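You operate a simulated robot arm through the tools that you are given. There is no shell and no other tool. Be economical: measure what you need, move in short steps, check, and stop when the job is done.

You run a simulated two-armed robot. Do the job below in one go: nothing can be reset, and whatever is moved stays where it is left.

JOB
Pick up the clear bag from the lower shelf of the grey shelving with one hand, pass it to the other hand and put it on the bottom deck of the kit trolley. Take the red tote on the middle deck of the kit trolley and put it away on the marked spot before the sieve controls. Open the keys drawer. Do these in any order. Set down upright: clear bag.

Only the result counts: the job must be done as asked and must still hold three seconds after the hand-in. Knocking over, shifting, dropping, spilling or breaking anything else fails it.

ROBOT AND FRAMES
Two 7-joint arms with three-finger grippers on one trunk, on a base that drives. Base frame: it is fixed to the floor where the robot stands at the start and does not move with it; the origin is under the middle of the robot, x ahead of it, y to its left, z up. Units: mm, degrees, N and s.
The left shoulder is at the start at [68, 154, 881], the right one opposite. With the tool pointing down near the work surface each hand reaches from about 260 to 660 mm from the robot's upright axis, wherever it stands, measured 20 degrees to its own side. Places, roughly: bottom deck of the kit trolley [500, 500, 200]; keys drawer [1000, -2700, 800]; marked spot before the sieve controls (20x25 cm) [-10680, -880, 720]. Payload 2.69 kg a hand.
Tool frame (each hand has its own): the origin (TCP) lies between the finger pads and is the grasp point; the fingertips stand 29 mm ahead of it; z points along the fingers, y is the line along which they close. Largest opening 120 mm; the body of the gripper starts 78 mm behind the TCP.
Orientation is that of the tool frame in the base frame, as a unit quaternion [w, x, y, z]. With the fingers straight down and closing along the base's y, the tool's x points along the base's -x, its y along +y and its z along -z.

CONTROLS
- The arms move only by the tool arm_command. It takes "left_increments", "right_increments" or both (then of equal length, played together; a hand with none holds still); each is a list of rows, each a list of 6 numbers: the shift along the tool's x, y, z in m, then the turn, a rotation vector about the tool's x, y, z in degrees. In form: [[x, y, z, wx, wy, wz], ...]. A call has 1 to 10 rows; each row shifts and turns the commanded pose from where the row before left it, along the tool's axes as they then stand. "left_claw" and "right_claw" are, for a hand that has rows, the gripper command, from -1 (fully open) to 1 (shut), values between in proportion, set as the call begins (left out, the last holds). Rows are played at 5 a second. More than 50 mm and 8.6 degrees between two rows, or a gripper value outside its range, and nothing of the call is played. A pose out of reach is approached as far as the arm can. The call stops where the force on the tool passes 40 N (or 10 N more than at its start, if that is more) or the arm is blocked; 0.2 s more then pass. Each finger halts on what it meets, pressing with about 42 N; the grip force reading is that of the motor and also rises with nothing between the fingers. The clock runs only during rows and for 0.2 s after the last one: add rows that do not move to give the fingers time. It gives the time, the measured TCP pose, the force on the tool (base axes), the opening and the grip force at its end, in the units of the frame above (readings bear some noise), with the torque about the TCP (base axes, N m) and any sound that the robot's microphone picked up.
- Cameras (640 x 400 px; columns grow to the right, rows downward): "scene" is now at [186.6, 28.9, 1016.3]; the picture's right is [0.33, -0.95, 0.00], its down [-0.60, -0.21, -0.77] and it looks along [0.73, 0.25, -0.64] (base axes); focal length 214 px, centre (320, 200). "left" rides on the left gripper at [63, 0, -104] in its tool frame; the picture's right is [0.00, 1.00, 0.00], its down [-0.83, 0.00, -0.56] and it looks along [-0.56, 0.00, 0.83] (tool axes); focal length 275 px, centre (320, 200). "right" rides on the right gripper at [63, 0, -104] in its tool frame; the picture's right is [0.00, 1.00, 0.00], its down [-0.83, 0.00, -0.56] and it looks along [-0.56, 0.00, 0.83] (tool axes); focal length 275 px, centre (320, 200). There is no depth. A picture from a camera that has moved, and an enlarged one, comes with that camera's place and axes in the base frame and with its lens.
- get_image(camera): a new picture of that camera. It takes no simulated time.
- slide_trunk(by): slides the trunk up (or, below 0, down) by that many mm; the arms and the scene camera ride with it, the base frame stays. It gives what a move gives, with no picture.
- roll_base(legs): drives the robot by 1 to 6 legs, each [ahead, left, turn to the left] in mm, mm and degrees, along the robot's own axes; the way and the turn of a leg run together, so that a leg with both is an arc; at most 1500 mm and 180 degrees a leg. The arms and the cameras ride along, it lands a little off, and it stops where it bumps. It gives what a move gives.
- aim_head(pan, tilt): turns the head with the scene camera to pan (to the left, within 80 degrees either way) and tilt (down, from -29 to 69), counted from straight ahead of the robot. It gives what a move gives.
- enlarge(camera, box): a new picture of the part [left, top, right, bottom] of that camera's present view, enlarged. It takes no simulated time.
- close_job(): hands the job in; it is judged then, once.

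Work in short steps. Places have to be worked out from the pictures, the camera data and where the tool is seen: move nearer, look again, correct. Check each grasp and each placing, and mend what went wrong. You have 165 turns and 122 pictures in all, those below and enlarged ones among them. Open the grippers and draw the arms clear of the work before you hand the job in, unless the task says otherwise; then end with one line.

The tools are called after "Request:" as a command line: name --argument value ..., lists and objects as JSON in quotes. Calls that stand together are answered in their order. arm_command: Moves the arms, as the interface text tells. Its arguments: {"type":"object","properties":{"left_increments":{"type":"array","items":{"type":"array","items":{"type":"number"}}},"left_claw":{"type":"number"},"right_increments":{"type":"array","items":{"type":"array","items":{"type":"number"}}},"right_claw":{"type":"number"}},"required":[]} The other tools are called the same way: slide_trunk (by) slides the trunk up or down; roll_base (legs) drives the base; aim_head (pan, tilt) turns the head that bears the scene camera; get_image (camera) takes a picture; enlarge (camera, box) takes an enlarged picture of a part of a camera's view; close_job () hands the job in.

At the start:

```text
time_s: 0.0
left_tcp_pos: [294.0, 280.4, 876.5]
left_ee_rot: [0.0, 0.0, 1.0, 0.0]
left_wrist_force: [0.0, 1.3, 0.7]
left_torque: [-0.02, -0.01, -0.01]
left_width: 119.6
left_gripper_force: 0.0
right_tcp_pos: [282.3, 7.7, 850.6]
right_ee_rot: [-0.001, 0.002, 1.0, -0.002]
right_wrist_force: [-0.2, 0.5, 0.1]
right_torque: [-0.01, -0.02, -0.01]
right_width: 119.9
right_gripper_force: 0.2
trunk travel left (down, up): [-250.0, 188.0]
robot x, y, heading: [0.8, 3.2, 0.2]
head pan, tilt: [27.3, 49.4]
```

scene: 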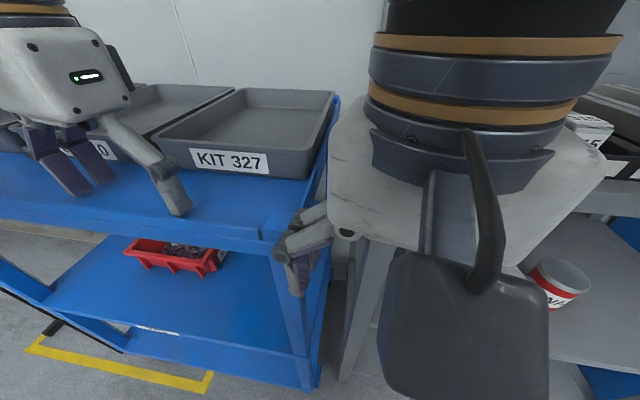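
right: 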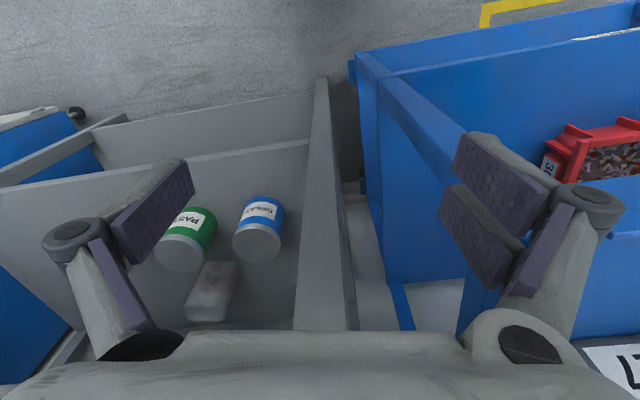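
left: 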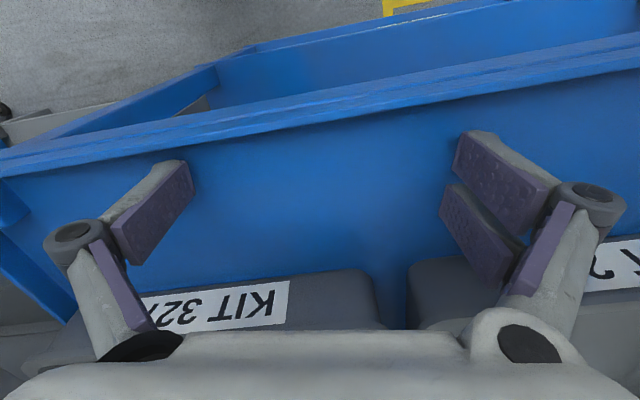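

I'll look around first: the head toward the shelving at the front right.

Request:
aim_head --pan -10 --tilt 55

Request:
get_image --camera "scene"

```text
time_s: 1.0
left_tcp_pos: [292.8, 280.8, 876.4]
left_ee_rot: [-0.001, 0.0, 1.0, 0.0]
left_wrist_force: [-0.1, 0.2, 0.0]
left_torque: [0.0, 0.01, -0.01]
left_width: 120.0
left_gripper_force: 0.0
right_tcp_pos: [282.7, 6.7, 850.3]
right_ee_rot: [-0.003, 0.004, 1.0, -0.003]
right_wrist_force: [-0.1, -0.6, 0.6]
right_torque: [-0.05, 0.02, -0.03]
right_width: 119.9
right_gripper_force: 0.1
trunk travel left (down, up): [-250.0, 188.0]
robot x, y, heading: [-3.8, -2.2, 0.1]
head pan, tilt: [-10.0, 55.0]
```

```text
118 pictures are left
camera scene: at [188.8, -3.8, 1011.5], right [-0.06, -1.0, 0.0], down [-0.68, 0.04, -0.73], along [0.73, -0.04, -0.68], focal length 214 px, centre (320, 200)
```

scene: 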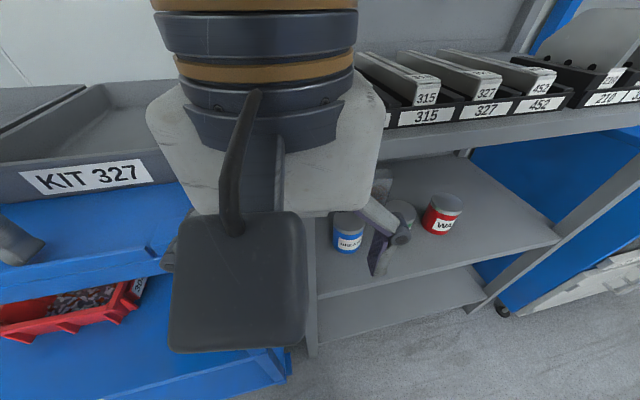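

The right arm hides the shelving. I'll check the room on both sides before driving.

Request:
aim_head --pan -80 --tilt 20

Request:
get_image --camera "scene"

Request:
aim_head --pan 80 --tilt 20

Request:
get_image --camera "scene"

```text
time_s: 2.4
left_tcp_pos: [292.7, 279.7, 875.2]
left_ee_rot: [0.0, 0.0, 1.0, 0.0]
left_wrist_force: [-0.5, 0.5, -0.5]
left_torque: [0.03, -0.02, 0.0]
left_width: 119.9
left_gripper_force: 0.0
right_tcp_pos: [282.3, 8.2, 852.2]
right_ee_rot: [-0.001, 0.002, 1.0, -0.003]
right_wrist_force: [-0.7, -0.4, -0.2]
right_torque: [0.01, -0.01, -0.02]
right_width: 120.1
right_gripper_force: 0.2
trunk travel left (down, up): [-250.0, 188.0]
robot x, y, heading: [-4.0, -0.7, 0.0]
head pan, tilt: [-80.0, 20.0]
```

```text
117 pictures are left
camera scene: at [122.3, -90.6, 1047.2], right [-0.98, -0.17, 0.0], down [-0.06, 0.34, -0.94], along [0.16, -0.93, -0.34], focal length 214 px, centre (320, 200)
```

scene: 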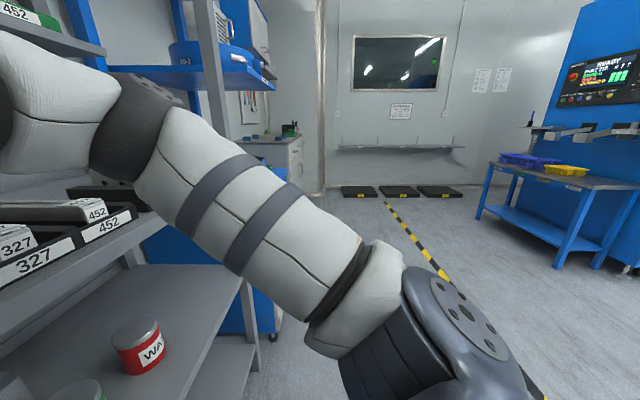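

```text
time_s: 4.9
left_tcp_pos: [293.9, 281.3, 875.4]
left_ee_rot: [0.0, 0.0, 1.0, 0.0]
left_wrist_force: [0.3, 0.1, 0.4]
left_torque: [0.0, -0.01, -0.06]
left_width: 120.1
left_gripper_force: 0.1
right_tcp_pos: [281.8, 8.7, 852.8]
right_ee_rot: [-0.001, 0.002, 1.0, -0.003]
right_wrist_force: [-0.8, -0.2, 0.1]
right_torque: [-0.02, -0.01, 0.0]
right_width: 120.1
right_gripper_force: 0.1
trunk travel left (down, up): [-250.0, 188.0]
robot x, y, heading: [-1.1, 0.6, 0.0]
head pan, tilt: [80.0, 20.0]
```

```text
116 pictures are left
camera scene: at [122.2, 92.8, 1047.2], right [0.98, -0.17, 0.0], down [-0.06, -0.34, -0.94], along [0.16, 0.93, -0.34], focal length 214 px, centre (320, 200)
```

scene: 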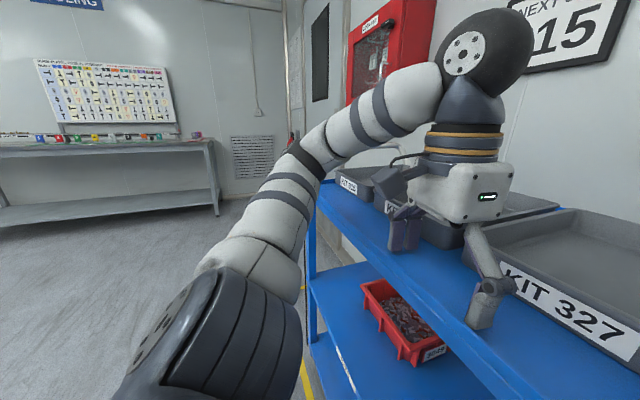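

Free floor to the sides; I'll back off 350 mm to see the shelving and trolley entirely.

Request:
roll_base --legs '[[-350, 0, 0]]'

Request:
aim_head --pan -20 --tilt 40

Request:
get_image --camera "scene"

Request:
get_image --camera "right"

```text
time_s: 5.8
left_tcp_pos: [284.0, 280.7, 877.3]
left_ee_rot: [0.012, -0.013, 1.0, -0.002]
left_wrist_force: [9.4, 0.2, -2.1]
left_torque: [0.23, -0.04, 0.63]
left_width: 118.1
left_gripper_force: 0.1
right_tcp_pos: [266.2, 6.9, 851.8]
right_ee_rot: [-0.002, 0.004, 1.0, -0.003]
right_wrist_force: [0.4, -0.2, -0.6]
right_torque: [0.0, 0.01, 0.03]
right_width: 119.9
right_gripper_force: 0.1
trunk travel left (down, up): [-250.0, 188.0]
robot x, y, heading: [-20.7, -1.5, 0.1]
head pan, tilt: [80.0, 20.0]
stopped in leg 1: the force on the tool passed its limit at 64 N (the readings are from after the stop); the commanded pose is now the measured one
```

```text
time_s: 7.5
left_tcp_pos: [285.0, 281.5, 876.4]
left_ee_rot: [0.011, -0.012, 1.0, -0.003]
left_wrist_force: [17.2, 2.0, 0.3]
left_torque: [-0.02, -0.09, 1.22]
left_width: 118.9
left_gripper_force: 0.1
right_tcp_pos: [267.2, 8.3, 851.3]
right_ee_rot: [-0.003, 0.003, 1.0, -0.002]
right_wrist_force: [-0.1, -0.6, 0.3]
right_torque: [0.0, 0.0, -0.01]
right_width: 119.9
right_gripper_force: 0.1
trunk travel left (down, up): [-250.0, 188.0]
robot x, y, heading: [-12.6, -4.7, 0.2]
head pan, tilt: [-20.0, 40.0]
```

```text
115 pictures are left
camera scene: at [172.8, -25.2, 1017.7], right [-0.31, -0.95, 0.0], down [-0.59, 0.19, -0.78], along [0.74, -0.24, -0.62], focal length 214 px, centre (320, 200)
```

scene: 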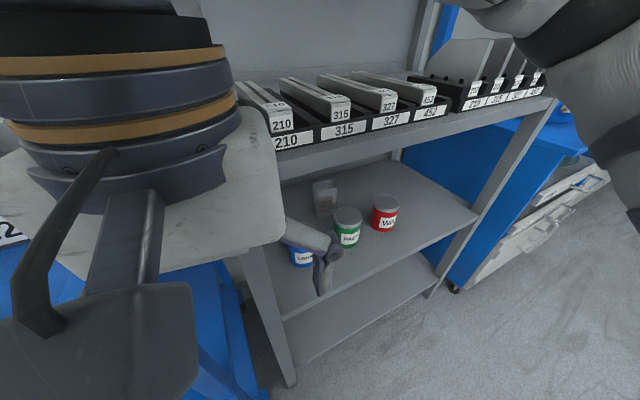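

```text
114 pictures are left
camera right: at [204.6, 8.9, 955.8], right [0.0, 1.0, -0.01], down [0.83, 0.0, 0.55], along [0.55, -0.01, -0.83], focal length 275 px, centre (320, 200)
```

right: 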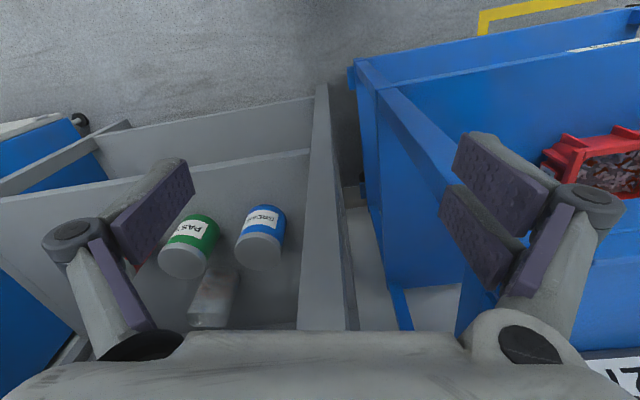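

The left hand caught on something. I'll look at its camera and from the head before freeing it.

Request:
get_image --camera "left"

Request:
aim_head --pan 45 --tilt 40

Request:
get_image --camera "scene"

```text
113 pictures are left
camera left: at [220.5, 278.8, 980.2], right [-0.02, 1.0, -0.01], down [0.82, 0.02, 0.57], along [0.57, 0.01, -0.82], focal length 275 px, centre (320, 200)
```

left: 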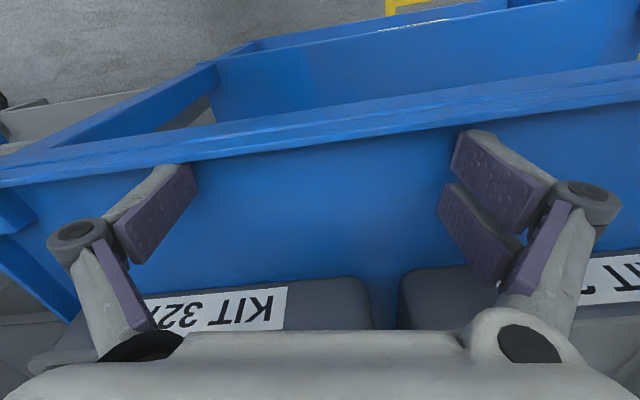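

```text
time_s: 8.9
left_tcp_pos: [285.4, 279.1, 876.9]
left_ee_rot: [0.011, -0.012, 1.0, -0.002]
left_wrist_force: [18.6, 2.0, 1.1]
left_torque: [-0.02, -0.05, 1.24]
left_width: 118.9
left_gripper_force: 0.1
right_tcp_pos: [266.3, 7.8, 851.2]
right_ee_rot: [-0.002, 0.002, 1.0, -0.003]
right_wrist_force: [-0.6, -0.8, -0.3]
right_torque: [-0.01, -0.01, 0.0]
right_width: 120.0
right_gripper_force: 0.0
trunk travel left (down, up): [-250.0, 188.0]
robot x, y, heading: [-19.3, -1.7, 0.2]
head pan, tilt: [45.0, 40.0]
```

```text
112 pictures are left
camera scene: at [151.3, 61.2, 1015.6], right [0.71, -0.71, 0.0], down [-0.46, -0.45, -0.77], along [0.54, 0.54, -0.64], focal length 214 px, centre (320, 200)
```

scene: 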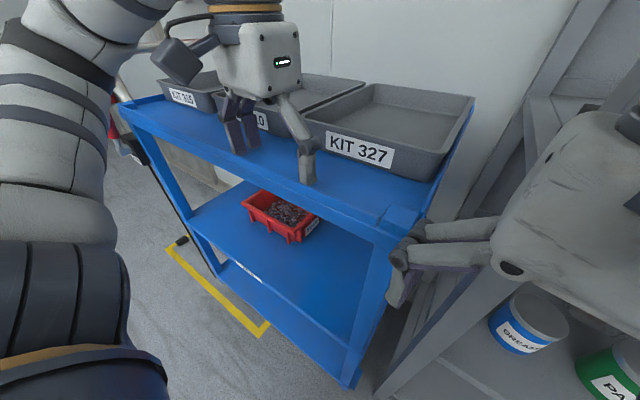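

The left hand's right finger is behind the top deck's front rim. I'll ease forward a little and lift the left hand 150 mm.

Request:
arm_command --left_increments '[[-0.015, 0, 0, 0, 0, 0], [0, 0, -0.04, 0, 0, 0], [0, 0, -0.04, 0, 0, 0], [0, 0, -0.04, 0, 0, 0], [0, 0, -0.03, 0, 0, 0]]'

Request:
roll_base --legs '[[-380, 0, 0]]'

Request:
aim_head --pan 10 --tilt 35

Request:
get_image --camera "scene"

```text
time_s: 10.1
left_tcp_pos: [317.3, 230.1, 938.7]
left_ee_rot: [0.011, -0.013, 1.0, -0.003]
left_wrist_force: [-0.1, -0.2, -0.5]
left_torque: [-0.04, 0.04, 0.0]
left_width: 119.8
left_gripper_force: 0.0
left hand out of reach, approached as far as the arm can: row 2, 3, 4, 5
right_tcp_pos: [265.2, 7.9, 852.4]
right_ee_rot: [-0.002, 0.003, 1.0, -0.003]
right_wrist_force: [-0.4, 0.8, -0.3]
right_torque: [0.0, -0.03, -0.01]
right_width: 120.0
right_gripper_force: 0.1
trunk travel left (down, up): [-250.0, 188.0]
robot x, y, heading: [-18.4, -2.2, 0.0]
head pan, tilt: [45.0, 40.0]
```

```text
time_s: 12.5
left_tcp_pos: [-58.8, 231.5, 938.8]
left_ee_rot: [0.011, -0.012, 1.0, -0.004]
left_wrist_force: [0.4, -0.4, -0.3]
left_torque: [0.02, 0.0, -0.01]
left_width: 120.0
left_gripper_force: 0.0
right_tcp_pos: [-109.7, 8.1, 852.7]
right_ee_rot: [0.0, 0.003, 1.0, -0.002]
right_wrist_force: [-1.3, 0.5, -1.2]
right_torque: [0.0, 0.0, 0.02]
right_width: 119.9
right_gripper_force: 0.1
trunk travel left (down, up): [-250.0, 188.0]
robot x, y, heading: [-393.4, -3.0, 0.0]
head pan, tilt: [45.0, 40.0]
```

```text
time_s: 13.5
left_tcp_pos: [-58.2, 230.4, 939.7]
left_ee_rot: [0.011, -0.013, 1.0, -0.003]
left_wrist_force: [-0.4, 0.3, 0.4]
left_torque: [0.04, 0.01, -0.01]
left_width: 119.9
left_gripper_force: 0.0
right_tcp_pos: [-110.1, 9.6, 850.6]
right_ee_rot: [-0.001, 0.003, 1.0, -0.003]
right_wrist_force: [0.6, -0.2, -0.7]
right_torque: [0.02, -0.04, 0.01]
right_width: 119.9
right_gripper_force: 0.1
trunk travel left (down, up): [-250.0, 188.0]
robot x, y, heading: [-392.0, 0.3, -0.2]
head pan, tilt: [10.0, 35.0]
```

```text
111 pictures are left
camera scene: at [-199.0, 16.7, 1023.4], right [0.17, -0.98, 0.0], down [-0.56, -0.1, -0.82], along [0.81, 0.14, -0.57], focal length 214 px, centre (320, 200)
```

scene: 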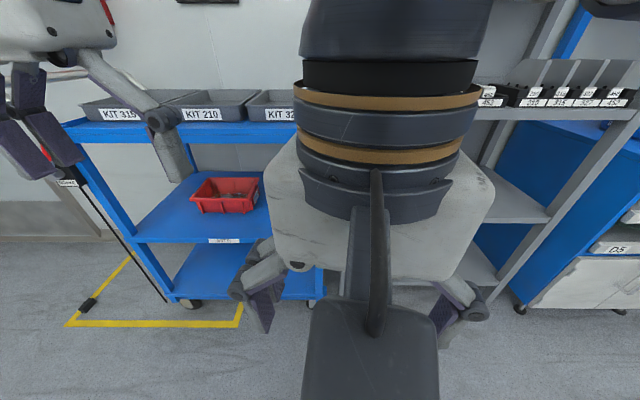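

I move the right hand out to the right to clear the view.

Request:
arm_command --right_increments '[[0, -0.05, 0, 0, 0, 0], [0, -0.05, 0, 0, 0, 0], [0, -0.05, 0, 0, 0, 0], [0, -0.05, 0, 0, 0, 0], [0, -0.05, 0, 0, 0, 0], [0, -0.05, 0, 0, 0, 0]]'

Request:
get_image --camera "scene"

Request:
get_image --camera "right"

```text
time_s: 14.9
left_tcp_pos: [-57.4, 230.4, 939.4]
left_ee_rot: [0.012, -0.012, 1.0, -0.003]
left_wrist_force: [-1.0, 0.0, 0.2]
left_torque: [-0.01, -0.03, 0.0]
left_width: 120.0
left_gripper_force: 0.0
right_tcp_pos: [-113.4, -294.7, 853.8]
right_ee_rot: [-0.002, 0.003, 1.0, -0.003]
right_wrist_force: [-0.2, -1.1, -0.5]
right_torque: [-0.02, -0.02, -0.01]
right_width: 119.8
right_gripper_force: 0.2
trunk travel left (down, up): [-250.0, 188.0]
robot x, y, heading: [-390.5, 0.4, 0.1]
head pan, tilt: [10.0, 35.0]
```

```text
110 pictures are left
camera scene: at [-199.1, 16.3, 1023.4], right [0.17, -0.99, 0.0], down [-0.56, -0.1, -0.82], along [0.81, 0.14, -0.57], focal length 214 px, centre (320, 200)
```

scene: 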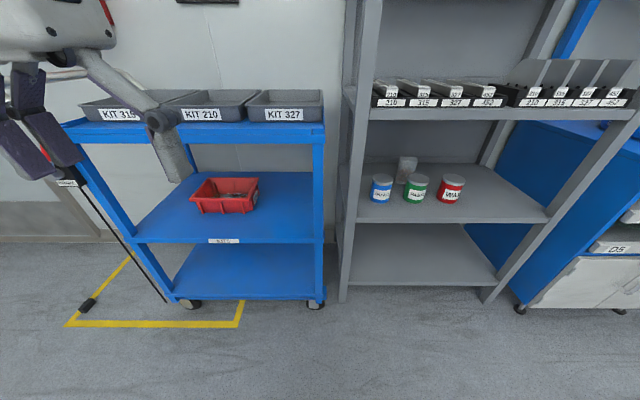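

```text
109 pictures are left
camera right: at [-175.3, -292.7, 957.9], right [0.0, 1.0, -0.01], down [0.83, 0.0, 0.55], along [0.55, 0.0, -0.83], focal length 275 px, centre (320, 200)
```

right: 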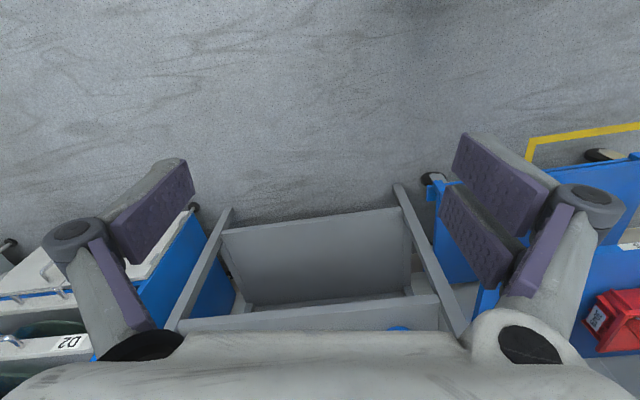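

Clear view now. Enlarge the can/bag area and the trolley.

Request:
enlarge --camera "scene" --box '[340, 70, 560, 310]'

Request:
enlarge --camera "scene" --box '[60, 80, 340, 320]'

```text
1.67 times, centred on (450, 190) of scene
camera zoom: at [-199.1, 16.3, 1023.4], right [0.17, -0.99, 0.0], down [-0.56, -0.1, -0.82], along [0.81, 0.14, -0.57], focal length 358 px, centre (103, 217)
```

zoom: 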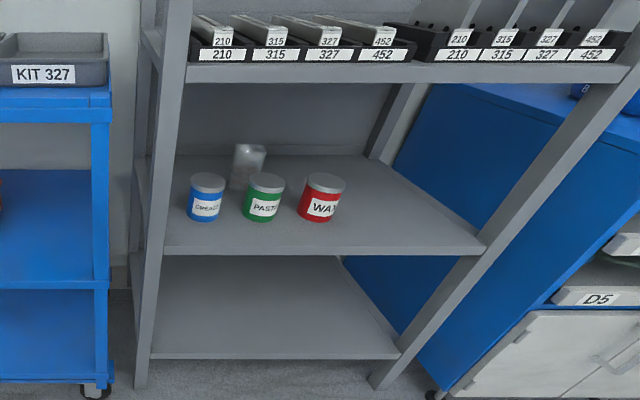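

```text
1.67 times, centred on (200, 200) of scene
camera zoom: at [-199.1, 16.3, 1023.4], right [0.17, -0.99, 0.0], down [-0.56, -0.1, -0.82], along [0.81, 0.14, -0.57], focal length 358 px, centre (520, 200)
```

zoom: 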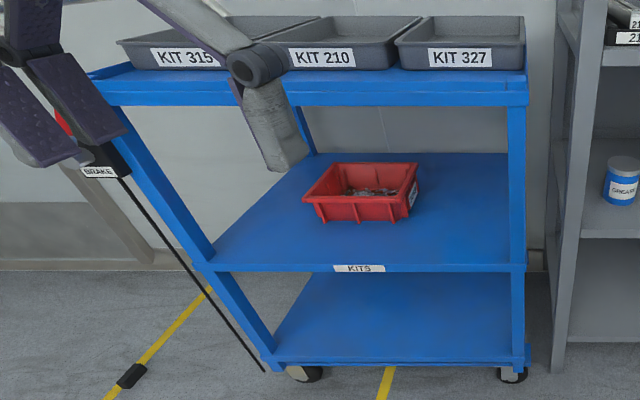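

Everything (shelving, trolley) appears turned about 10° from the base frame; middle shelf at z≈524 with the bag behind the PASTE can, so I want the hand pitched ~45° with its camera on top. I lower the trunk and turn the right hand about its own axis here in free space.

Request:
slide_trunk --by -150

Request:
arm_command --right_increments '[[0, 0, 0, 0, 0, 8.5], [0, 0, 0, 0, 0, 8.5], [0, 0, 0, 0, 0, 8.5], [0, 0, 0, 0, 0, 8.5], [0, 0, 0, 0, 0, 8.5], [0, 0, 0, 0, 0, 8.5], [0, 0, 0, 0, 0, 8.5], [0, 0, 0, 0, 0, 8.5], [0, 0, 0, 0, 0, 8.5], [0, 0, 0, 0, 0, 8.5]]'

Request:
arm_command --right_increments '[[0, 0, 0, 0, 0, 8.5], [0, 0, 0, 0, 0, 8.5], [0, 0, 0, 0, 0, 8.5], [0, 0, 0, 0, 0, 8.5], [0, 0, 0, 0, 0, 8.5], [0, 0, 0, 0, 0, 8.5], [0, 0, 0, 0, 0, 8.5], [0, 0, 0, 0, 0, 8.5], [0, 0, 0, 0, 0, 8.5], [0, 0, 0, 0, 0, 8.5]]'

```text
time_s: 16.6
left_tcp_pos: [-16.7, 229.8, 738.9]
left_ee_rot: [-0.067, -0.012, 0.998, -0.003]
left_wrist_force: [-1.3, -0.2, -0.1]
left_torque: [0.02, 0.02, -0.02]
left_width: 119.9
left_gripper_force: 0.1
right_tcp_pos: [-97.5, -291.2, 684.4]
right_ee_rot: [-0.033, 0.002, 0.999, -0.003]
right_wrist_force: [-0.6, 0.1, 0.2]
right_torque: [-0.02, 0.02, -0.01]
right_width: 119.9
right_gripper_force: 0.0
trunk travel left (down, up): [-100.0, 338.0]
robot x, y, heading: [-392.6, 2.8, 0.0]
head pan, tilt: [10.0, 35.0]
```

```text
time_s: 18.8
left_tcp_pos: [-16.0, 230.6, 738.7]
left_ee_rot: [-0.067, -0.011, 0.998, -0.003]
left_wrist_force: [0.1, 0.7, 0.2]
left_torque: [0.01, -0.02, 0.01]
left_width: 120.2
left_gripper_force: 0.0
right_tcp_pos: [-96.2, -290.8, 684.9]
right_ee_rot: [-0.022, 0.678, 0.734, -0.025]
right_wrist_force: [0.4, 0.1, -0.2]
right_torque: [-0.01, 0.02, 0.0]
right_width: 120.0
right_gripper_force: 0.0
trunk travel left (down, up): [-100.0, 338.0]
robot x, y, heading: [-390.6, -0.4, -0.1]
head pan, tilt: [10.0, 35.0]
```

```text
time_s: 21.0
left_tcp_pos: [-16.4, 229.2, 738.4]
left_ee_rot: [-0.068, -0.012, 0.998, -0.003]
left_wrist_force: [0.6, 0.0, 0.3]
left_torque: [0.0, -0.01, 0.01]
left_width: 120.2
left_gripper_force: 0.1
right_tcp_pos: [-96.9, -292.0, 686.2]
right_ee_rot: [0.001, 0.996, 0.082, -0.033]
right_wrist_force: [0.0, 0.0, -1.1]
right_torque: [-0.02, 0.02, 0.0]
right_width: 120.0
right_gripper_force: 0.1
trunk travel left (down, up): [-100.0, 338.0]
robot x, y, heading: [-388.9, -0.6, -0.2]
head pan, tilt: [10.0, 35.0]
```

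Roll works. Now finish the roll and pitch the right tool up to about 45° below horizontal, moving it slightly ahead to keep the wrist clear of the body.

Request:
arm_command --right_increments '[[0, 0, 0, 0, 0, 5], [0, 0, 0, 0, 0, 4.4], [0.02, 0, 0, 0, 7.5, 0], [0.02, 0, 0, 0, 7.5, 0], [0.02, 0, 0, 0, 7.5, 0], [0.02, 0, 0, 0, 7.5, 0], [0.02, 0, 0, 0, 7.5, 0], [0.02, 0, 0, 0, 4, 0]]'

Request:
get_image --camera "right"

Request:
get_image --camera "scene"

```text
time_s: 22.8
left_tcp_pos: [-17.3, 230.3, 738.8]
left_ee_rot: [-0.067, -0.012, 0.998, -0.004]
left_wrist_force: [0.3, -0.1, -0.7]
left_torque: [-0.01, 0.01, 0.0]
left_width: 120.2
left_gripper_force: 0.1
right_tcp_pos: [16.7, -290.1, 714.5]
right_ee_rot: [0.001, 0.946, 0.003, 0.324]
right_wrist_force: [0.5, 0.5, 0.0]
right_torque: [0.0, 0.0, -0.03]
right_width: 119.9
right_gripper_force: 0.1
trunk travel left (down, up): [-100.0, 338.0]
robot x, y, heading: [-387.2, 1.3, -0.3]
head pan, tilt: [10.0, 35.0]
```

```text
106 pictures are left
camera right: at [2.1, -288.9, 836.2], right [0.01, -1.0, 0.01], down [-1.0, -0.01, -0.07], along [0.07, -0.01, -1.0], focal length 275 px, centre (320, 200)
```

right: 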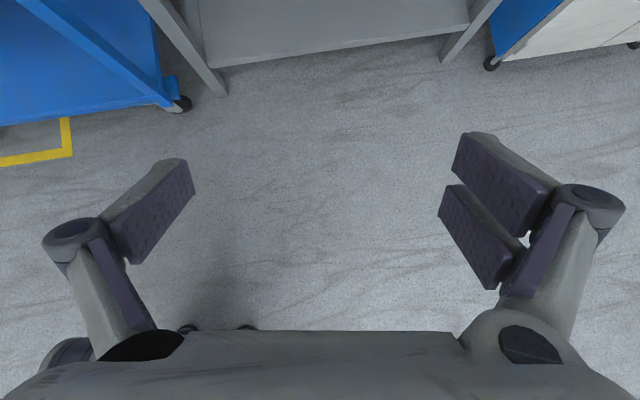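

```text
105 pictures are left
camera scene: at [-148.9, 16.6, 859.3], right [0.17, -0.99, 0.0], down [-0.56, -0.1, -0.82], along [0.81, 0.14, -0.57], focal length 214 px, centre (320, 200)
```

scene: 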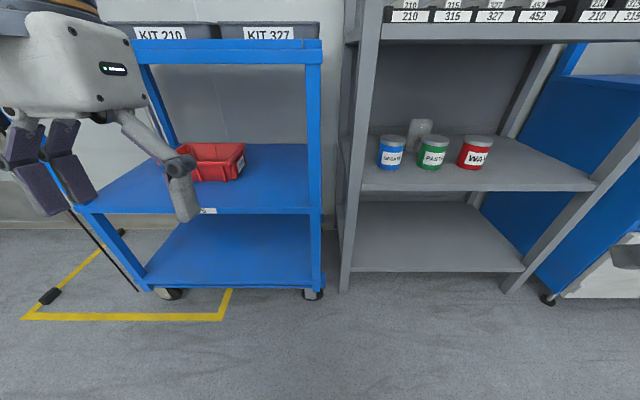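

Enlarge the bag from this lower viewpoint.

Request:
enlarge --camera "scene" --box '[360, 100, 510, 190]'

```text
4.27 times, centred on (435, 145) of scene
camera zoom: at [-148.9, 16.6, 859.3], right [0.17, -0.99, 0.0], down [-0.56, -0.1, -0.82], along [0.81, 0.14, -0.57], focal length 915 px, centre (-171, 435)
```

zoom: 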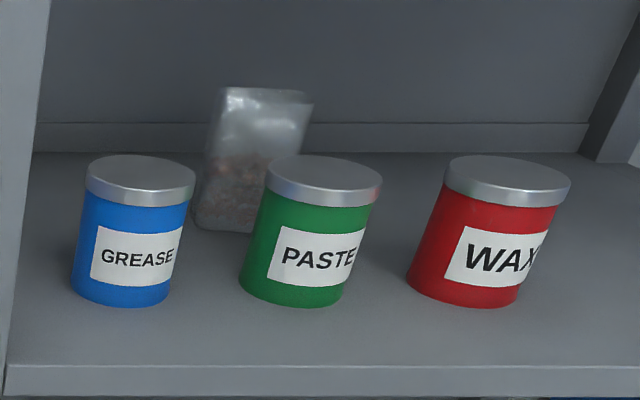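

Bag ≈ 75 wide, standing at about base (700, −203), top z≈657, shelf z≈540. I draw the left hand back, then turn the base 10° to face the shelving squarely, shift right and approach.

Request:
arm_command --left_increments '[[0.04, 0, 0, 0, 0, 0], [0.04, 0, 0, 0, 0, 0], [0.03, 0, 0, 0, 0, 0]]'

Request:
roll_base --legs '[[0, 0, 10], [0, -190, 0], [200, 0, 0]]'

Request:
aim_head --pan -15 --tilt 30

Request:
get_image --camera "scene"

```text
time_s: 23.6
left_tcp_pos: [-126.2, 223.4, 747.2]
left_ee_rot: [-0.067, -0.013, 0.998, -0.004]
left_wrist_force: [-0.9, 0.3, 0.2]
left_torque: [-0.03, 0.02, 0.05]
left_width: 120.1
left_gripper_force: 0.1
left hand out of reach, approached as far as the arm can: row 1
right_tcp_pos: [16.4, -290.3, 715.0]
right_ee_rot: [0.003, 0.947, 0.002, 0.322]
right_wrist_force: [0.2, -0.1, 0.2]
right_torque: [0.0, 0.0, 0.0]
right_width: 119.7
right_gripper_force: 0.2
trunk travel left (down, up): [-100.0, 338.0]
robot x, y, heading: [-389.1, 0.9, -0.1]
head pan, tilt: [10.0, 35.0]
```

```text
time_s: 27.6
left_tcp_pos: [59.9, 107.3, 746.2]
left_ee_rot: [-0.067, -0.098, 0.993, -0.009]
left_wrist_force: [-0.6, -0.2, 0.1]
left_torque: [0.0, 0.01, 0.03]
left_width: 120.2
left_gripper_force: 0.1
right_tcp_pos: [287.2, -374.5, 714.5]
right_ee_rot: [-0.027, 0.943, 0.086, 0.322]
right_wrist_force: [0.3, -0.1, -0.6]
right_torque: [-0.03, 0.04, 0.0]
right_width: 120.3
right_gripper_force: 0.0
trunk travel left (down, up): [-100.0, 338.0]
robot x, y, heading: [-166.2, -159.7, 10.1]
head pan, tilt: [10.0, 35.0]
```

```text
time_s: 28.5
left_tcp_pos: [58.5, 106.6, 745.7]
left_ee_rot: [-0.067, -0.098, 0.993, -0.009]
left_wrist_force: [-0.1, -0.3, 0.7]
left_torque: [0.01, 0.0, 0.01]
left_width: 119.9
left_gripper_force: 0.1
right_tcp_pos: [288.0, -373.8, 713.6]
right_ee_rot: [-0.026, 0.942, 0.086, 0.322]
right_wrist_force: [-0.9, 0.5, 0.3]
right_torque: [0.0, 0.01, 0.01]
right_width: 120.0
right_gripper_force: 0.1
trunk travel left (down, up): [-100.0, 338.0]
robot x, y, heading: [-161.3, -157.7, 9.7]
head pan, tilt: [-15.0, 30.0]
```

```text
103 pictures are left
camera scene: at [79.7, -139.1, 867.1], right [-0.09, -1.0, 0.0], down [-0.5, 0.04, -0.87], along [0.86, -0.08, -0.5], focal length 214 px, centre (320, 200)
```

scene: 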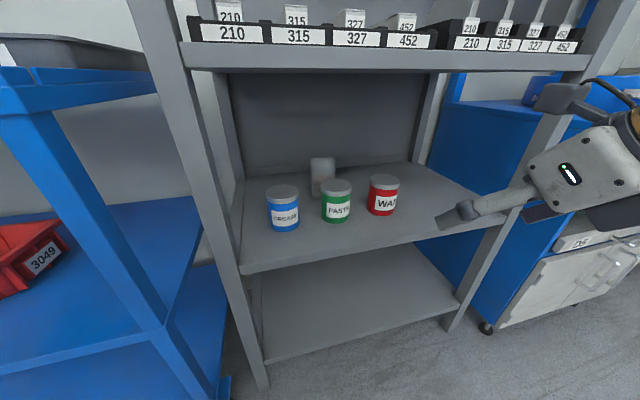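

Enlarge the bag region for triangulation from this new viewpoint.

Request:
enlarge --camera "scene" --box '[250, 145, 410, 245]'

```text
4.00 times, centred on (330, 195) of scene
camera zoom: at [79.7, -139.1, 867.1], right [-0.09, -1.0, 0.0], down [-0.5, 0.04, -0.87], along [0.86, -0.08, -0.5], focal length 858 px, centre (280, 220)
```

zoom: 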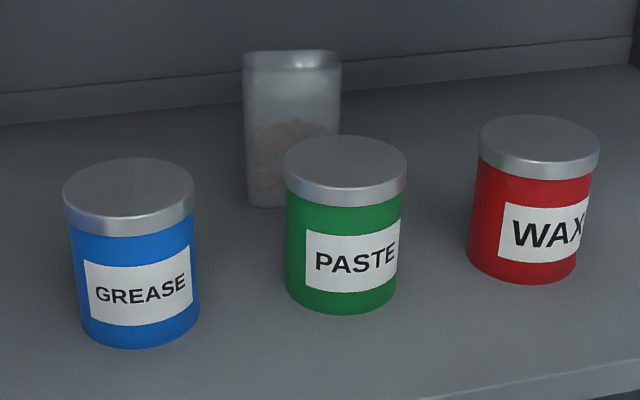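

Triangulation agrees: bag front at u≈631, v≈−320 (rotated frame), top z≈660. I reduce the pitch to 40°, line the hand up laterally, then drive ahead 185 mm.

Request:
arm_command --right_increments '[[0, -0.049, 0, 0, 6, 0], [0, -0.049, 0, 0, 6, 0]]'

Request:
roll_base --legs '[[185, 0, 0]]'

Request:
get_image --camera "scene"

Request:
get_image --camera "right"

```text
time_s: 29.1
left_tcp_pos: [59.1, 107.6, 746.0]
left_ee_rot: [-0.067, -0.098, 0.993, -0.01]
left_wrist_force: [-0.9, 0.9, 0.4]
left_torque: [0.0, 0.03, 0.0]
left_width: 120.3
left_gripper_force: 0.0
right_tcp_pos: [295.2, -270.8, 742.2]
right_ee_rot: [-0.035, 0.904, 0.082, 0.419]
right_wrist_force: [-0.4, 0.2, -0.1]
right_torque: [-0.02, 0.02, 0.01]
right_width: 120.1
right_gripper_force: 0.0
right hand out of reach, approached as far as the arm can: row 1, 2
trunk travel left (down, up): [-100.0, 338.0]
robot x, y, heading: [-164.2, -160.5, 10.1]
head pan, tilt: [-15.0, 30.0]
```

```text
time_s: 30.6
left_tcp_pos: [221.2, 134.1, 745.8]
left_ee_rot: [-0.068, -0.095, 0.993, -0.008]
left_wrist_force: [-2.5, 0.6, 1.9]
left_torque: [-0.04, -0.35, -0.01]
left_width: 120.2
left_gripper_force: 0.1
right_tcp_pos: [456.1, -245.2, 740.3]
right_ee_rot: [-0.034, 0.904, 0.082, 0.419]
right_wrist_force: [-2.2, -2.2, -1.4]
right_torque: [0.36, -0.5, 0.01]
right_width: 120.2
right_gripper_force: 0.0
trunk travel left (down, up): [-100.0, 338.0]
robot x, y, heading: [-0.3, -128.1, 9.7]
head pan, tilt: [-15.0, 30.0]
stopped in leg 1: the force on the tool passed its limit at 115 N (the readings are from after the stop); the commanded pose is now the measured one
```

```text
101 pictures are left
camera scene: at [243.0, -111.9, 867.3], right [-0.09, -1.0, 0.0], down [-0.5, 0.05, -0.87], along [0.86, -0.08, -0.5], focal length 214 px, centre (320, 200)
```

scene: 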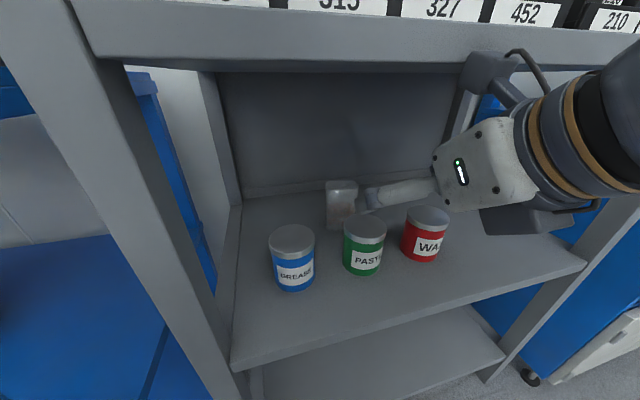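

```text
100 pictures are left
camera right: at [417.0, -250.8, 856.9], right [0.18, -0.98, 0.01], down [-0.95, -0.18, -0.27], along [0.27, 0.04, -0.96], focal length 275 px, centre (320, 200)
```

right: 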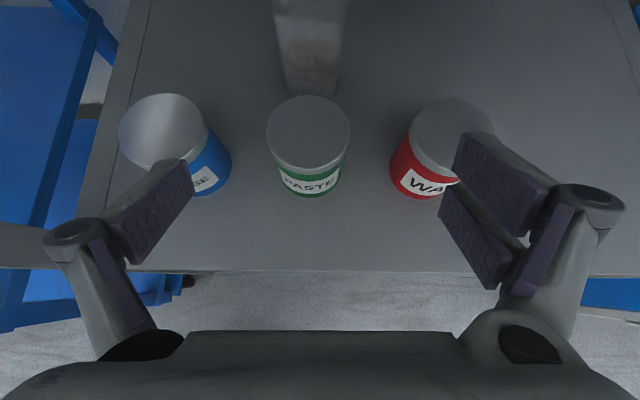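

The camera bracket on the right hand touched the top shelf's lip (camera at z 857 under lip 872). I'll lower the hand 50 mm, slightly back, so it passes underneath.

Request:
arm_command --right_increments '[[-0.0255, 0, 0.0085, 0, 0, 0], [-0.019, 0, 0.0162, 0, 0, 0]]'

Request:
enlarge --camera "scene" --box '[230, 20, 550, 220]'

```text
time_s: 31.1
left_tcp_pos: [219.9, 133.6, 746.6]
left_ee_rot: [-0.069, -0.094, 0.993, -0.008]
left_wrist_force: [0.2, 0.5, -0.3]
left_torque: [0.05, 0.03, -0.02]
left_width: 120.0
left_gripper_force: 0.0
right_tcp_pos: [457.1, -245.4, 741.7]
right_ee_rot: [-0.033, 0.901, 0.081, 0.425]
right_wrist_force: [-20.9, -7.1, 1.9]
right_torque: [1.01, -2.86, -0.12]
right_width: 119.9
right_gripper_force: 0.1
right hand out of reach, approached as far as the arm can: row 1, 2
trunk travel left (down, up): [-100.0, 338.0]
robot x, y, heading: [-1.0, -131.2, 9.9]
head pan, tilt: [-15.0, 30.0]
stopped in row 2 (right hand): the force on the tool passed its limit at 53 N (the readings are from after the stop); the commanded pose is now the measured one
```

```text
2.00 times, centred on (390, 120) of scene
camera zoom: at [241.1, -113.0, 867.7], right [-0.09, -1.0, 0.0], down [-0.5, 0.05, -0.87], along [0.86, -0.08, -0.5], focal length 429 px, centre (180, 360)
```

zoom: 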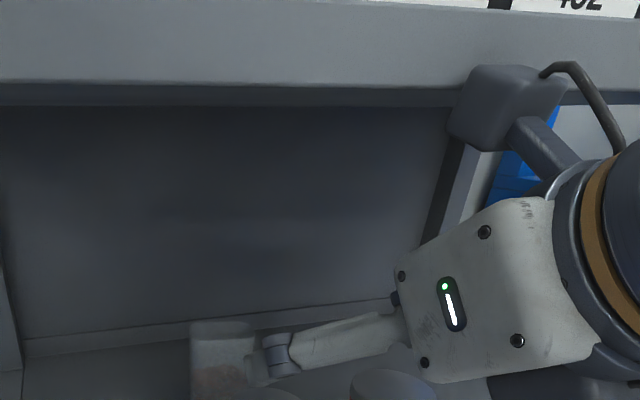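

Contact persists and the hand is at its near reach limit. Back the base off 70 mm and lower the trunk 60 mm instead.

Request:
roll_base --legs '[[-70, 0, 0]]'

Request:
slide_trunk --by -70

```text
time_s: 32.1
left_tcp_pos: [154.1, 123.1, 746.6]
left_ee_rot: [-0.069, -0.095, 0.993, -0.008]
left_wrist_force: [-0.1, -0.3, 0.3]
left_torque: [-0.01, -0.01, 0.01]
left_width: 120.0
left_gripper_force: 0.0
right_tcp_pos: [391.2, -255.9, 739.0]
right_ee_rot: [-0.034, 0.903, 0.082, 0.421]
right_wrist_force: [-1.1, 1.2, 0.4]
right_torque: [-0.01, -0.01, 0.0]
right_width: 120.0
right_gripper_force: 0.1
trunk travel left (down, up): [-100.0, 338.0]
robot x, y, heading: [-71.4, -142.8, 9.8]
head pan, tilt: [-15.0, 30.0]
```

```text
time_s: 33.2
left_tcp_pos: [174.6, 124.7, 664.9]
left_ee_rot: [-0.098, -0.095, 0.991, -0.01]
left_wrist_force: [-0.7, -0.1, -0.6]
left_torque: [0.02, 0.0, -0.01]
left_width: 119.8
left_gripper_force: 0.0
right_tcp_pos: [410.5, -252.1, 648.7]
right_ee_rot: [-0.032, 0.915, 0.082, 0.393]
right_wrist_force: [0.0, 0.8, -0.1]
right_torque: [0.01, 0.02, 0.03]
right_width: 119.9
right_gripper_force: 0.1
trunk travel left (down, up): [-30.0, 408.0]
robot x, y, heading: [-71.9, -142.9, 9.6]
head pan, tilt: [-15.0, 30.0]
```

Now raise 40 and advance 50 mm with the arm; check the readings.

Request:
arm_command --right_increments '[[0.0317, 0, 0.0042, 0, 0, 0], [0.0317, 0, 0.0042, 0, 0, 0]]'

Request:
roll_base --legs '[[60, 0, 0]]'

Request:
get_image --camera "scene"

Request:
get_image --camera "right"

```text
time_s: 33.8
left_tcp_pos: [173.4, 125.5, 663.9]
left_ee_rot: [-0.097, -0.094, 0.991, -0.009]
left_wrist_force: [-0.5, -0.1, -0.3]
left_torque: [0.03, 0.0, 0.02]
left_width: 120.2
left_gripper_force: 0.1
right_tcp_pos: [460.5, -241.0, 686.9]
right_ee_rot: [-0.031, 0.915, 0.082, 0.393]
right_wrist_force: [0.4, -0.9, -0.1]
right_torque: [-0.01, -0.01, -0.02]
right_width: 120.0
right_gripper_force: 0.1
trunk travel left (down, up): [-30.0, 408.0]
robot x, y, heading: [-68.5, -145.5, 9.5]
head pan, tilt: [-15.0, 30.0]
```

```text
time_s: 34.8
left_tcp_pos: [213.6, 135.5, 664.6]
left_ee_rot: [-0.085, -0.089, 0.992, -0.005]
left_wrist_force: [0.4, -0.2, 0.8]
left_torque: [-0.01, 0.0, -0.04]
left_width: 119.8
left_gripper_force: 0.0
right_tcp_pos: [509.4, -231.0, 688.8]
right_ee_rot: [-0.032, 0.915, 0.085, 0.394]
right_wrist_force: [0.1, -0.6, 0.3]
right_torque: [-0.01, 0.01, 0.01]
right_width: 119.9
right_gripper_force: 0.1
trunk travel left (down, up): [-30.0, 408.0]
robot x, y, heading: [-24.5, -133.3, 9.9]
head pan, tilt: [-15.0, 30.0]
stopped in leg 1: the robot was blocked; the commanded pose is now the measured one
```

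```text
98 pictures are left
camera scene: at [245.0, -109.6, 793.2], right [-0.09, -1.0, 0.0], down [-0.5, 0.04, -0.87], along [0.86, -0.08, -0.5], focal length 214 px, centre (320, 200)
```

scene: 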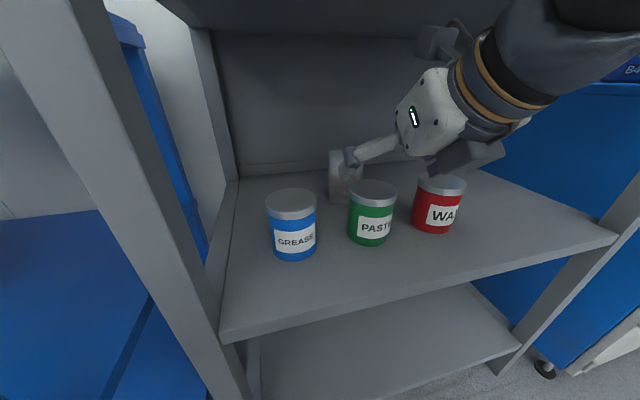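

```text
97 pictures are left
camera right: at [475.9, -234.8, 806.7], right [0.19, -0.98, 0.01], down [-0.96, -0.18, -0.22], along [0.22, 0.03, -0.98], focal length 275 px, centre (320, 200)
```

right: 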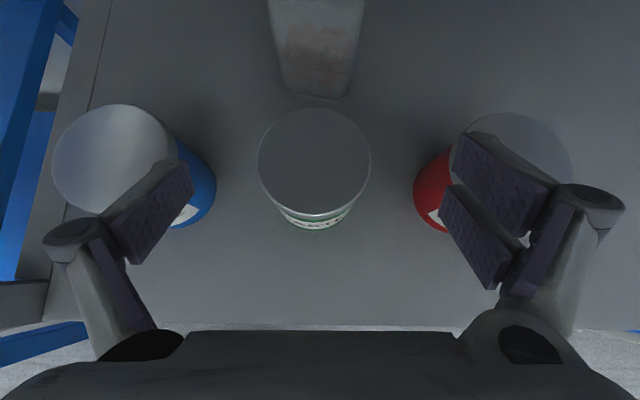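

Two-view consistency now puts the shelf at z≈557, bag front u≈592, top ≈670, PASTE centre u≈500. The base is blocked but the arm should reach: advance 104 mm level first and look.

Request:
arm_command --right_increments '[[0.024, 0, 0.025, 0, 0, 0], [0.024, 0, 0.025, 0, 0, 0], [0.024, 0, 0.025, 0, 0, 0]]'

Request:
get_image --camera "scene"

Request:
get_image --camera "right"

```text
time_s: 35.6
left_tcp_pos: [214.4, 135.6, 666.2]
left_ee_rot: [-0.085, -0.09, 0.992, -0.005]
left_wrist_force: [0.4, 0.6, 0.3]
left_torque: [-0.01, 0.02, 0.0]
left_width: 119.9
left_gripper_force: 0.1
right_tcp_pos: [610.9, -210.5, 689.4]
right_ee_rot: [-0.032, 0.914, 0.086, 0.395]
right_wrist_force: [0.1, 0.1, 0.8]
right_torque: [-0.05, 0.01, 0.02]
right_width: 119.8
right_gripper_force: 0.0
trunk travel left (down, up): [-30.0, 408.0]
robot x, y, heading: [-21.3, -133.4, 9.7]
head pan, tilt: [-15.0, 30.0]
```

```text
96 pictures are left
camera scene: at [244.3, -109.7, 793.5], right [-0.09, -1.0, 0.0], down [-0.49, 0.04, -0.87], along [0.86, -0.08, -0.5], focal length 214 px, centre (320, 200)
```

scene: 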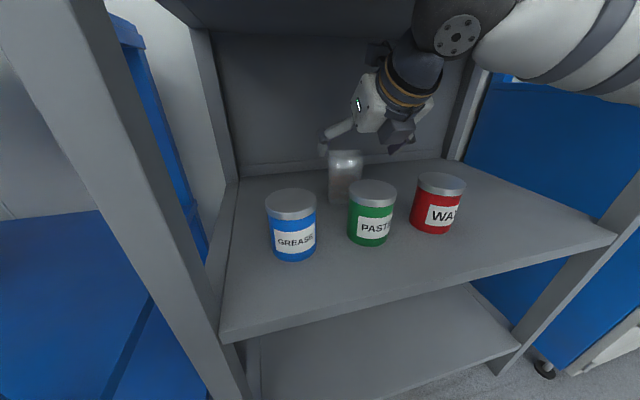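

```text
95 pictures are left
camera right: at [578.1, -215.2, 806.2], right [0.19, -0.98, 0.01], down [-0.96, -0.18, -0.22], along [0.22, 0.03, -0.97], focal length 275 px, centre (320, 200)
```

right: 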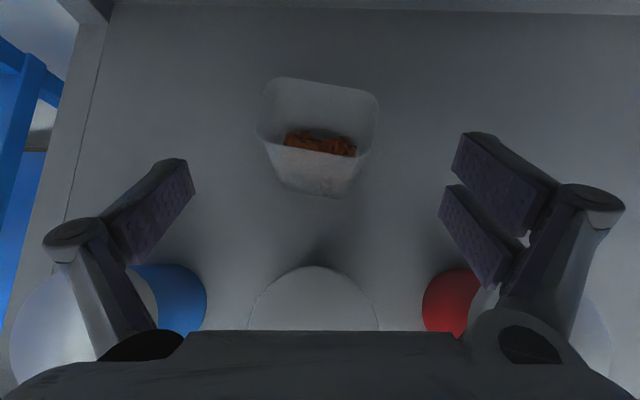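

Bag centred between the fingers (top rim u≈588–630, z≈670). Advance 63 mm along the tool axis, then close.

Request:
arm_command --right_increments '[[0, 0, 0.032, 0, 0, 0], [0, 0, 0.032, 0, 0, 0], [0, 0, 0, 0, 0, 0]]'

Request:
get_image --camera "right"

Request:
enlarge --camera "scene" --box '[250, 80, 490, 260]'

```text
time_s: 36.4
left_tcp_pos: [213.6, 135.9, 666.6]
left_ee_rot: [-0.086, -0.088, 0.992, -0.005]
left_wrist_force: [-0.2, -0.5, -1.1]
left_torque: [0.0, -0.01, 0.0]
left_width: 120.2
left_gripper_force: 0.1
right_tcp_pos: [655.3, -202.3, 647.2]
right_ee_rot: [-0.032, 0.914, 0.084, 0.395]
right_wrist_force: [-0.8, -0.6, 0.7]
right_torque: [0.01, 0.04, 0.0]
right_width: 120.0
right_gripper_force: 0.1
trunk travel left (down, up): [-30.0, 408.0]
robot x, y, heading: [-19.2, -133.6, 9.9]
head pan, tilt: [-15.0, 30.0]
```

```text
94 pictures are left
camera right: at [623.4, -207.2, 764.9], right [0.18, -0.98, 0.01], down [-0.96, -0.18, -0.22], along [0.22, 0.03, -0.97], focal length 275 px, centre (320, 200)
```

right: 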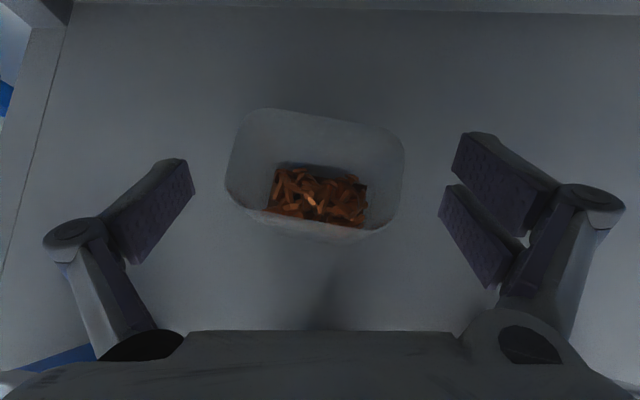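

```text
2.22 times, centred on (370, 170) of scene
camera zoom: at [244.1, -109.8, 793.6], right [-0.09, -1.0, 0.0], down [-0.49, 0.04, -0.87], along [0.86, -0.08, -0.5], focal length 477 px, centre (209, 267)
```

zoom: 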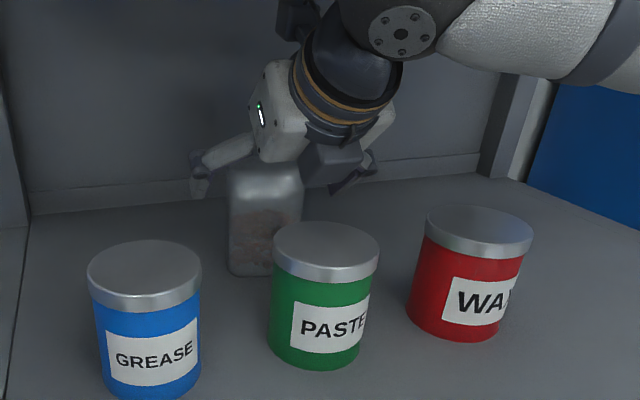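

TCP is at the bag's centre (u 610, z 647); bag is yawed ~13° clockwise relative to the hand, so I rotate the hand about the vertical to match before closing gently.

Request:
arm_command --right_increments '[[0, 0, 0, -4.6, 0, 4.4], [0, 0, 0, -4.6, 0, 4.4], [0, 0, 0, 0, 0, 0]]'

Request:
arm_command --right_increments '[[0, 0, 0, 0, 0, 0], [0, 0, 0, 0, 0, 0], [0, 0, 0, 0, 0, 0]]' --right_claw 0.1

Request:
get_image --camera "right"

```text
time_s: 37.2
left_tcp_pos: [214.5, 133.9, 666.2]
left_ee_rot: [-0.086, -0.089, 0.992, -0.005]
left_wrist_force: [0.6, -0.3, -0.1]
left_torque: [-0.02, 0.0, -0.02]
left_width: 120.1
left_gripper_force: 0.0
right_tcp_pos: [655.3, -203.5, 648.2]
right_ee_rot: [0.011, 0.917, -0.018, 0.398]
right_wrist_force: [-0.3, 0.4, 0.4]
right_torque: [0.0, 0.01, 0.01]
right_width: 120.0
right_gripper_force: 0.1
trunk travel left (down, up): [-30.0, 408.0]
robot x, y, heading: [-21.1, -134.7, 9.9]
head pan, tilt: [-15.0, 30.0]
```

```text
time_s: 38.0
left_tcp_pos: [214.6, 135.0, 666.2]
left_ee_rot: [-0.086, -0.089, 0.992, -0.005]
left_wrist_force: [0.3, -0.7, -0.3]
left_torque: [-0.03, -0.01, -0.01]
left_width: 119.9
left_gripper_force: 0.1
right_tcp_pos: [655.5, -203.6, 647.8]
right_ee_rot: [0.011, 0.917, -0.017, 0.398]
right_wrist_force: [-0.7, 1.1, 5.0]
right_torque: [0.09, -0.16, -0.01]
right_width: 69.4
right_gripper_force: 42.3
trunk travel left (down, up): [-30.0, 408.0]
robot x, y, heading: [-23.3, -134.6, 10.1]
head pan, tilt: [-15.0, 30.0]
```

```text
92 pictures are left
camera right: at [622.4, -200.4, 765.9], right [-0.04, -1.0, 0.01], down [-0.97, 0.03, -0.23], along [0.23, -0.02, -0.97], focal length 275 px, centre (320, 200)
```

right: 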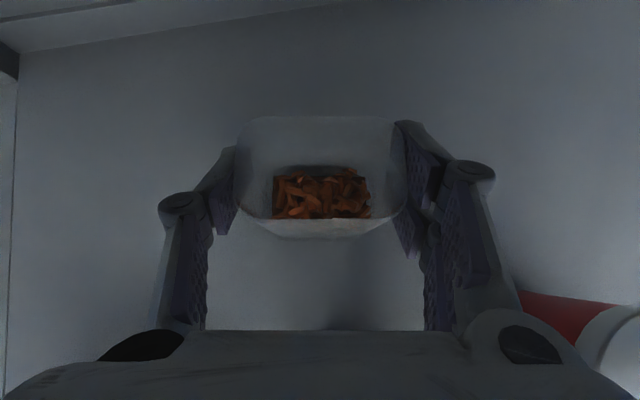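

Gripped firmly (69 mm). To carry it over the PASTE can I need ~80 mm lift, so I check headroom under the top shelf first.

Request:
aim_head --pan -20 --tilt 0

Request:
get_image --camera "scene"

```text
time_s: 39.0
left_tcp_pos: [213.4, 134.7, 666.1]
left_ee_rot: [-0.086, -0.091, 0.992, -0.005]
left_wrist_force: [-0.2, 1.0, -0.5]
left_torque: [0.02, 0.03, 0.01]
left_width: 119.7
left_gripper_force: 0.0
right_tcp_pos: [656.0, -202.9, 648.3]
right_ee_rot: [0.011, 0.917, -0.017, 0.398]
right_wrist_force: [1.0, 2.1, 8.6]
right_torque: [0.13, -0.32, 0.07]
right_width: 69.6
right_gripper_force: 41.9
trunk travel left (down, up): [-30.0, 408.0]
robot x, y, heading: [-20.3, -134.3, 9.8]
head pan, tilt: [-20.0, 0.0]
```

```text
91 pictures are left
camera scene: at [242.3, -117.7, 842.0], right [-0.17, -0.98, 0.0], down [0.0, 0.0, -1.0], along [0.98, -0.17, 0.0], focal length 214 px, centre (320, 200)
```

scene: 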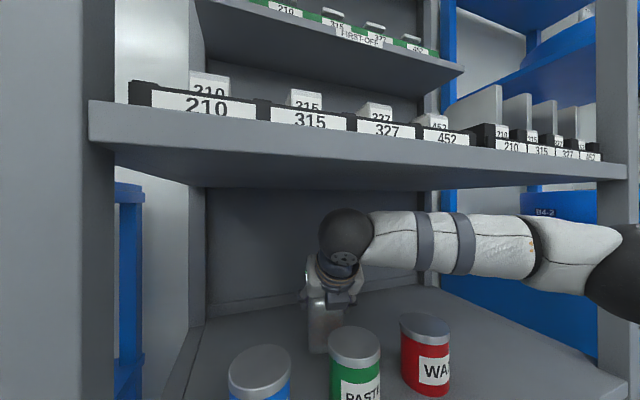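

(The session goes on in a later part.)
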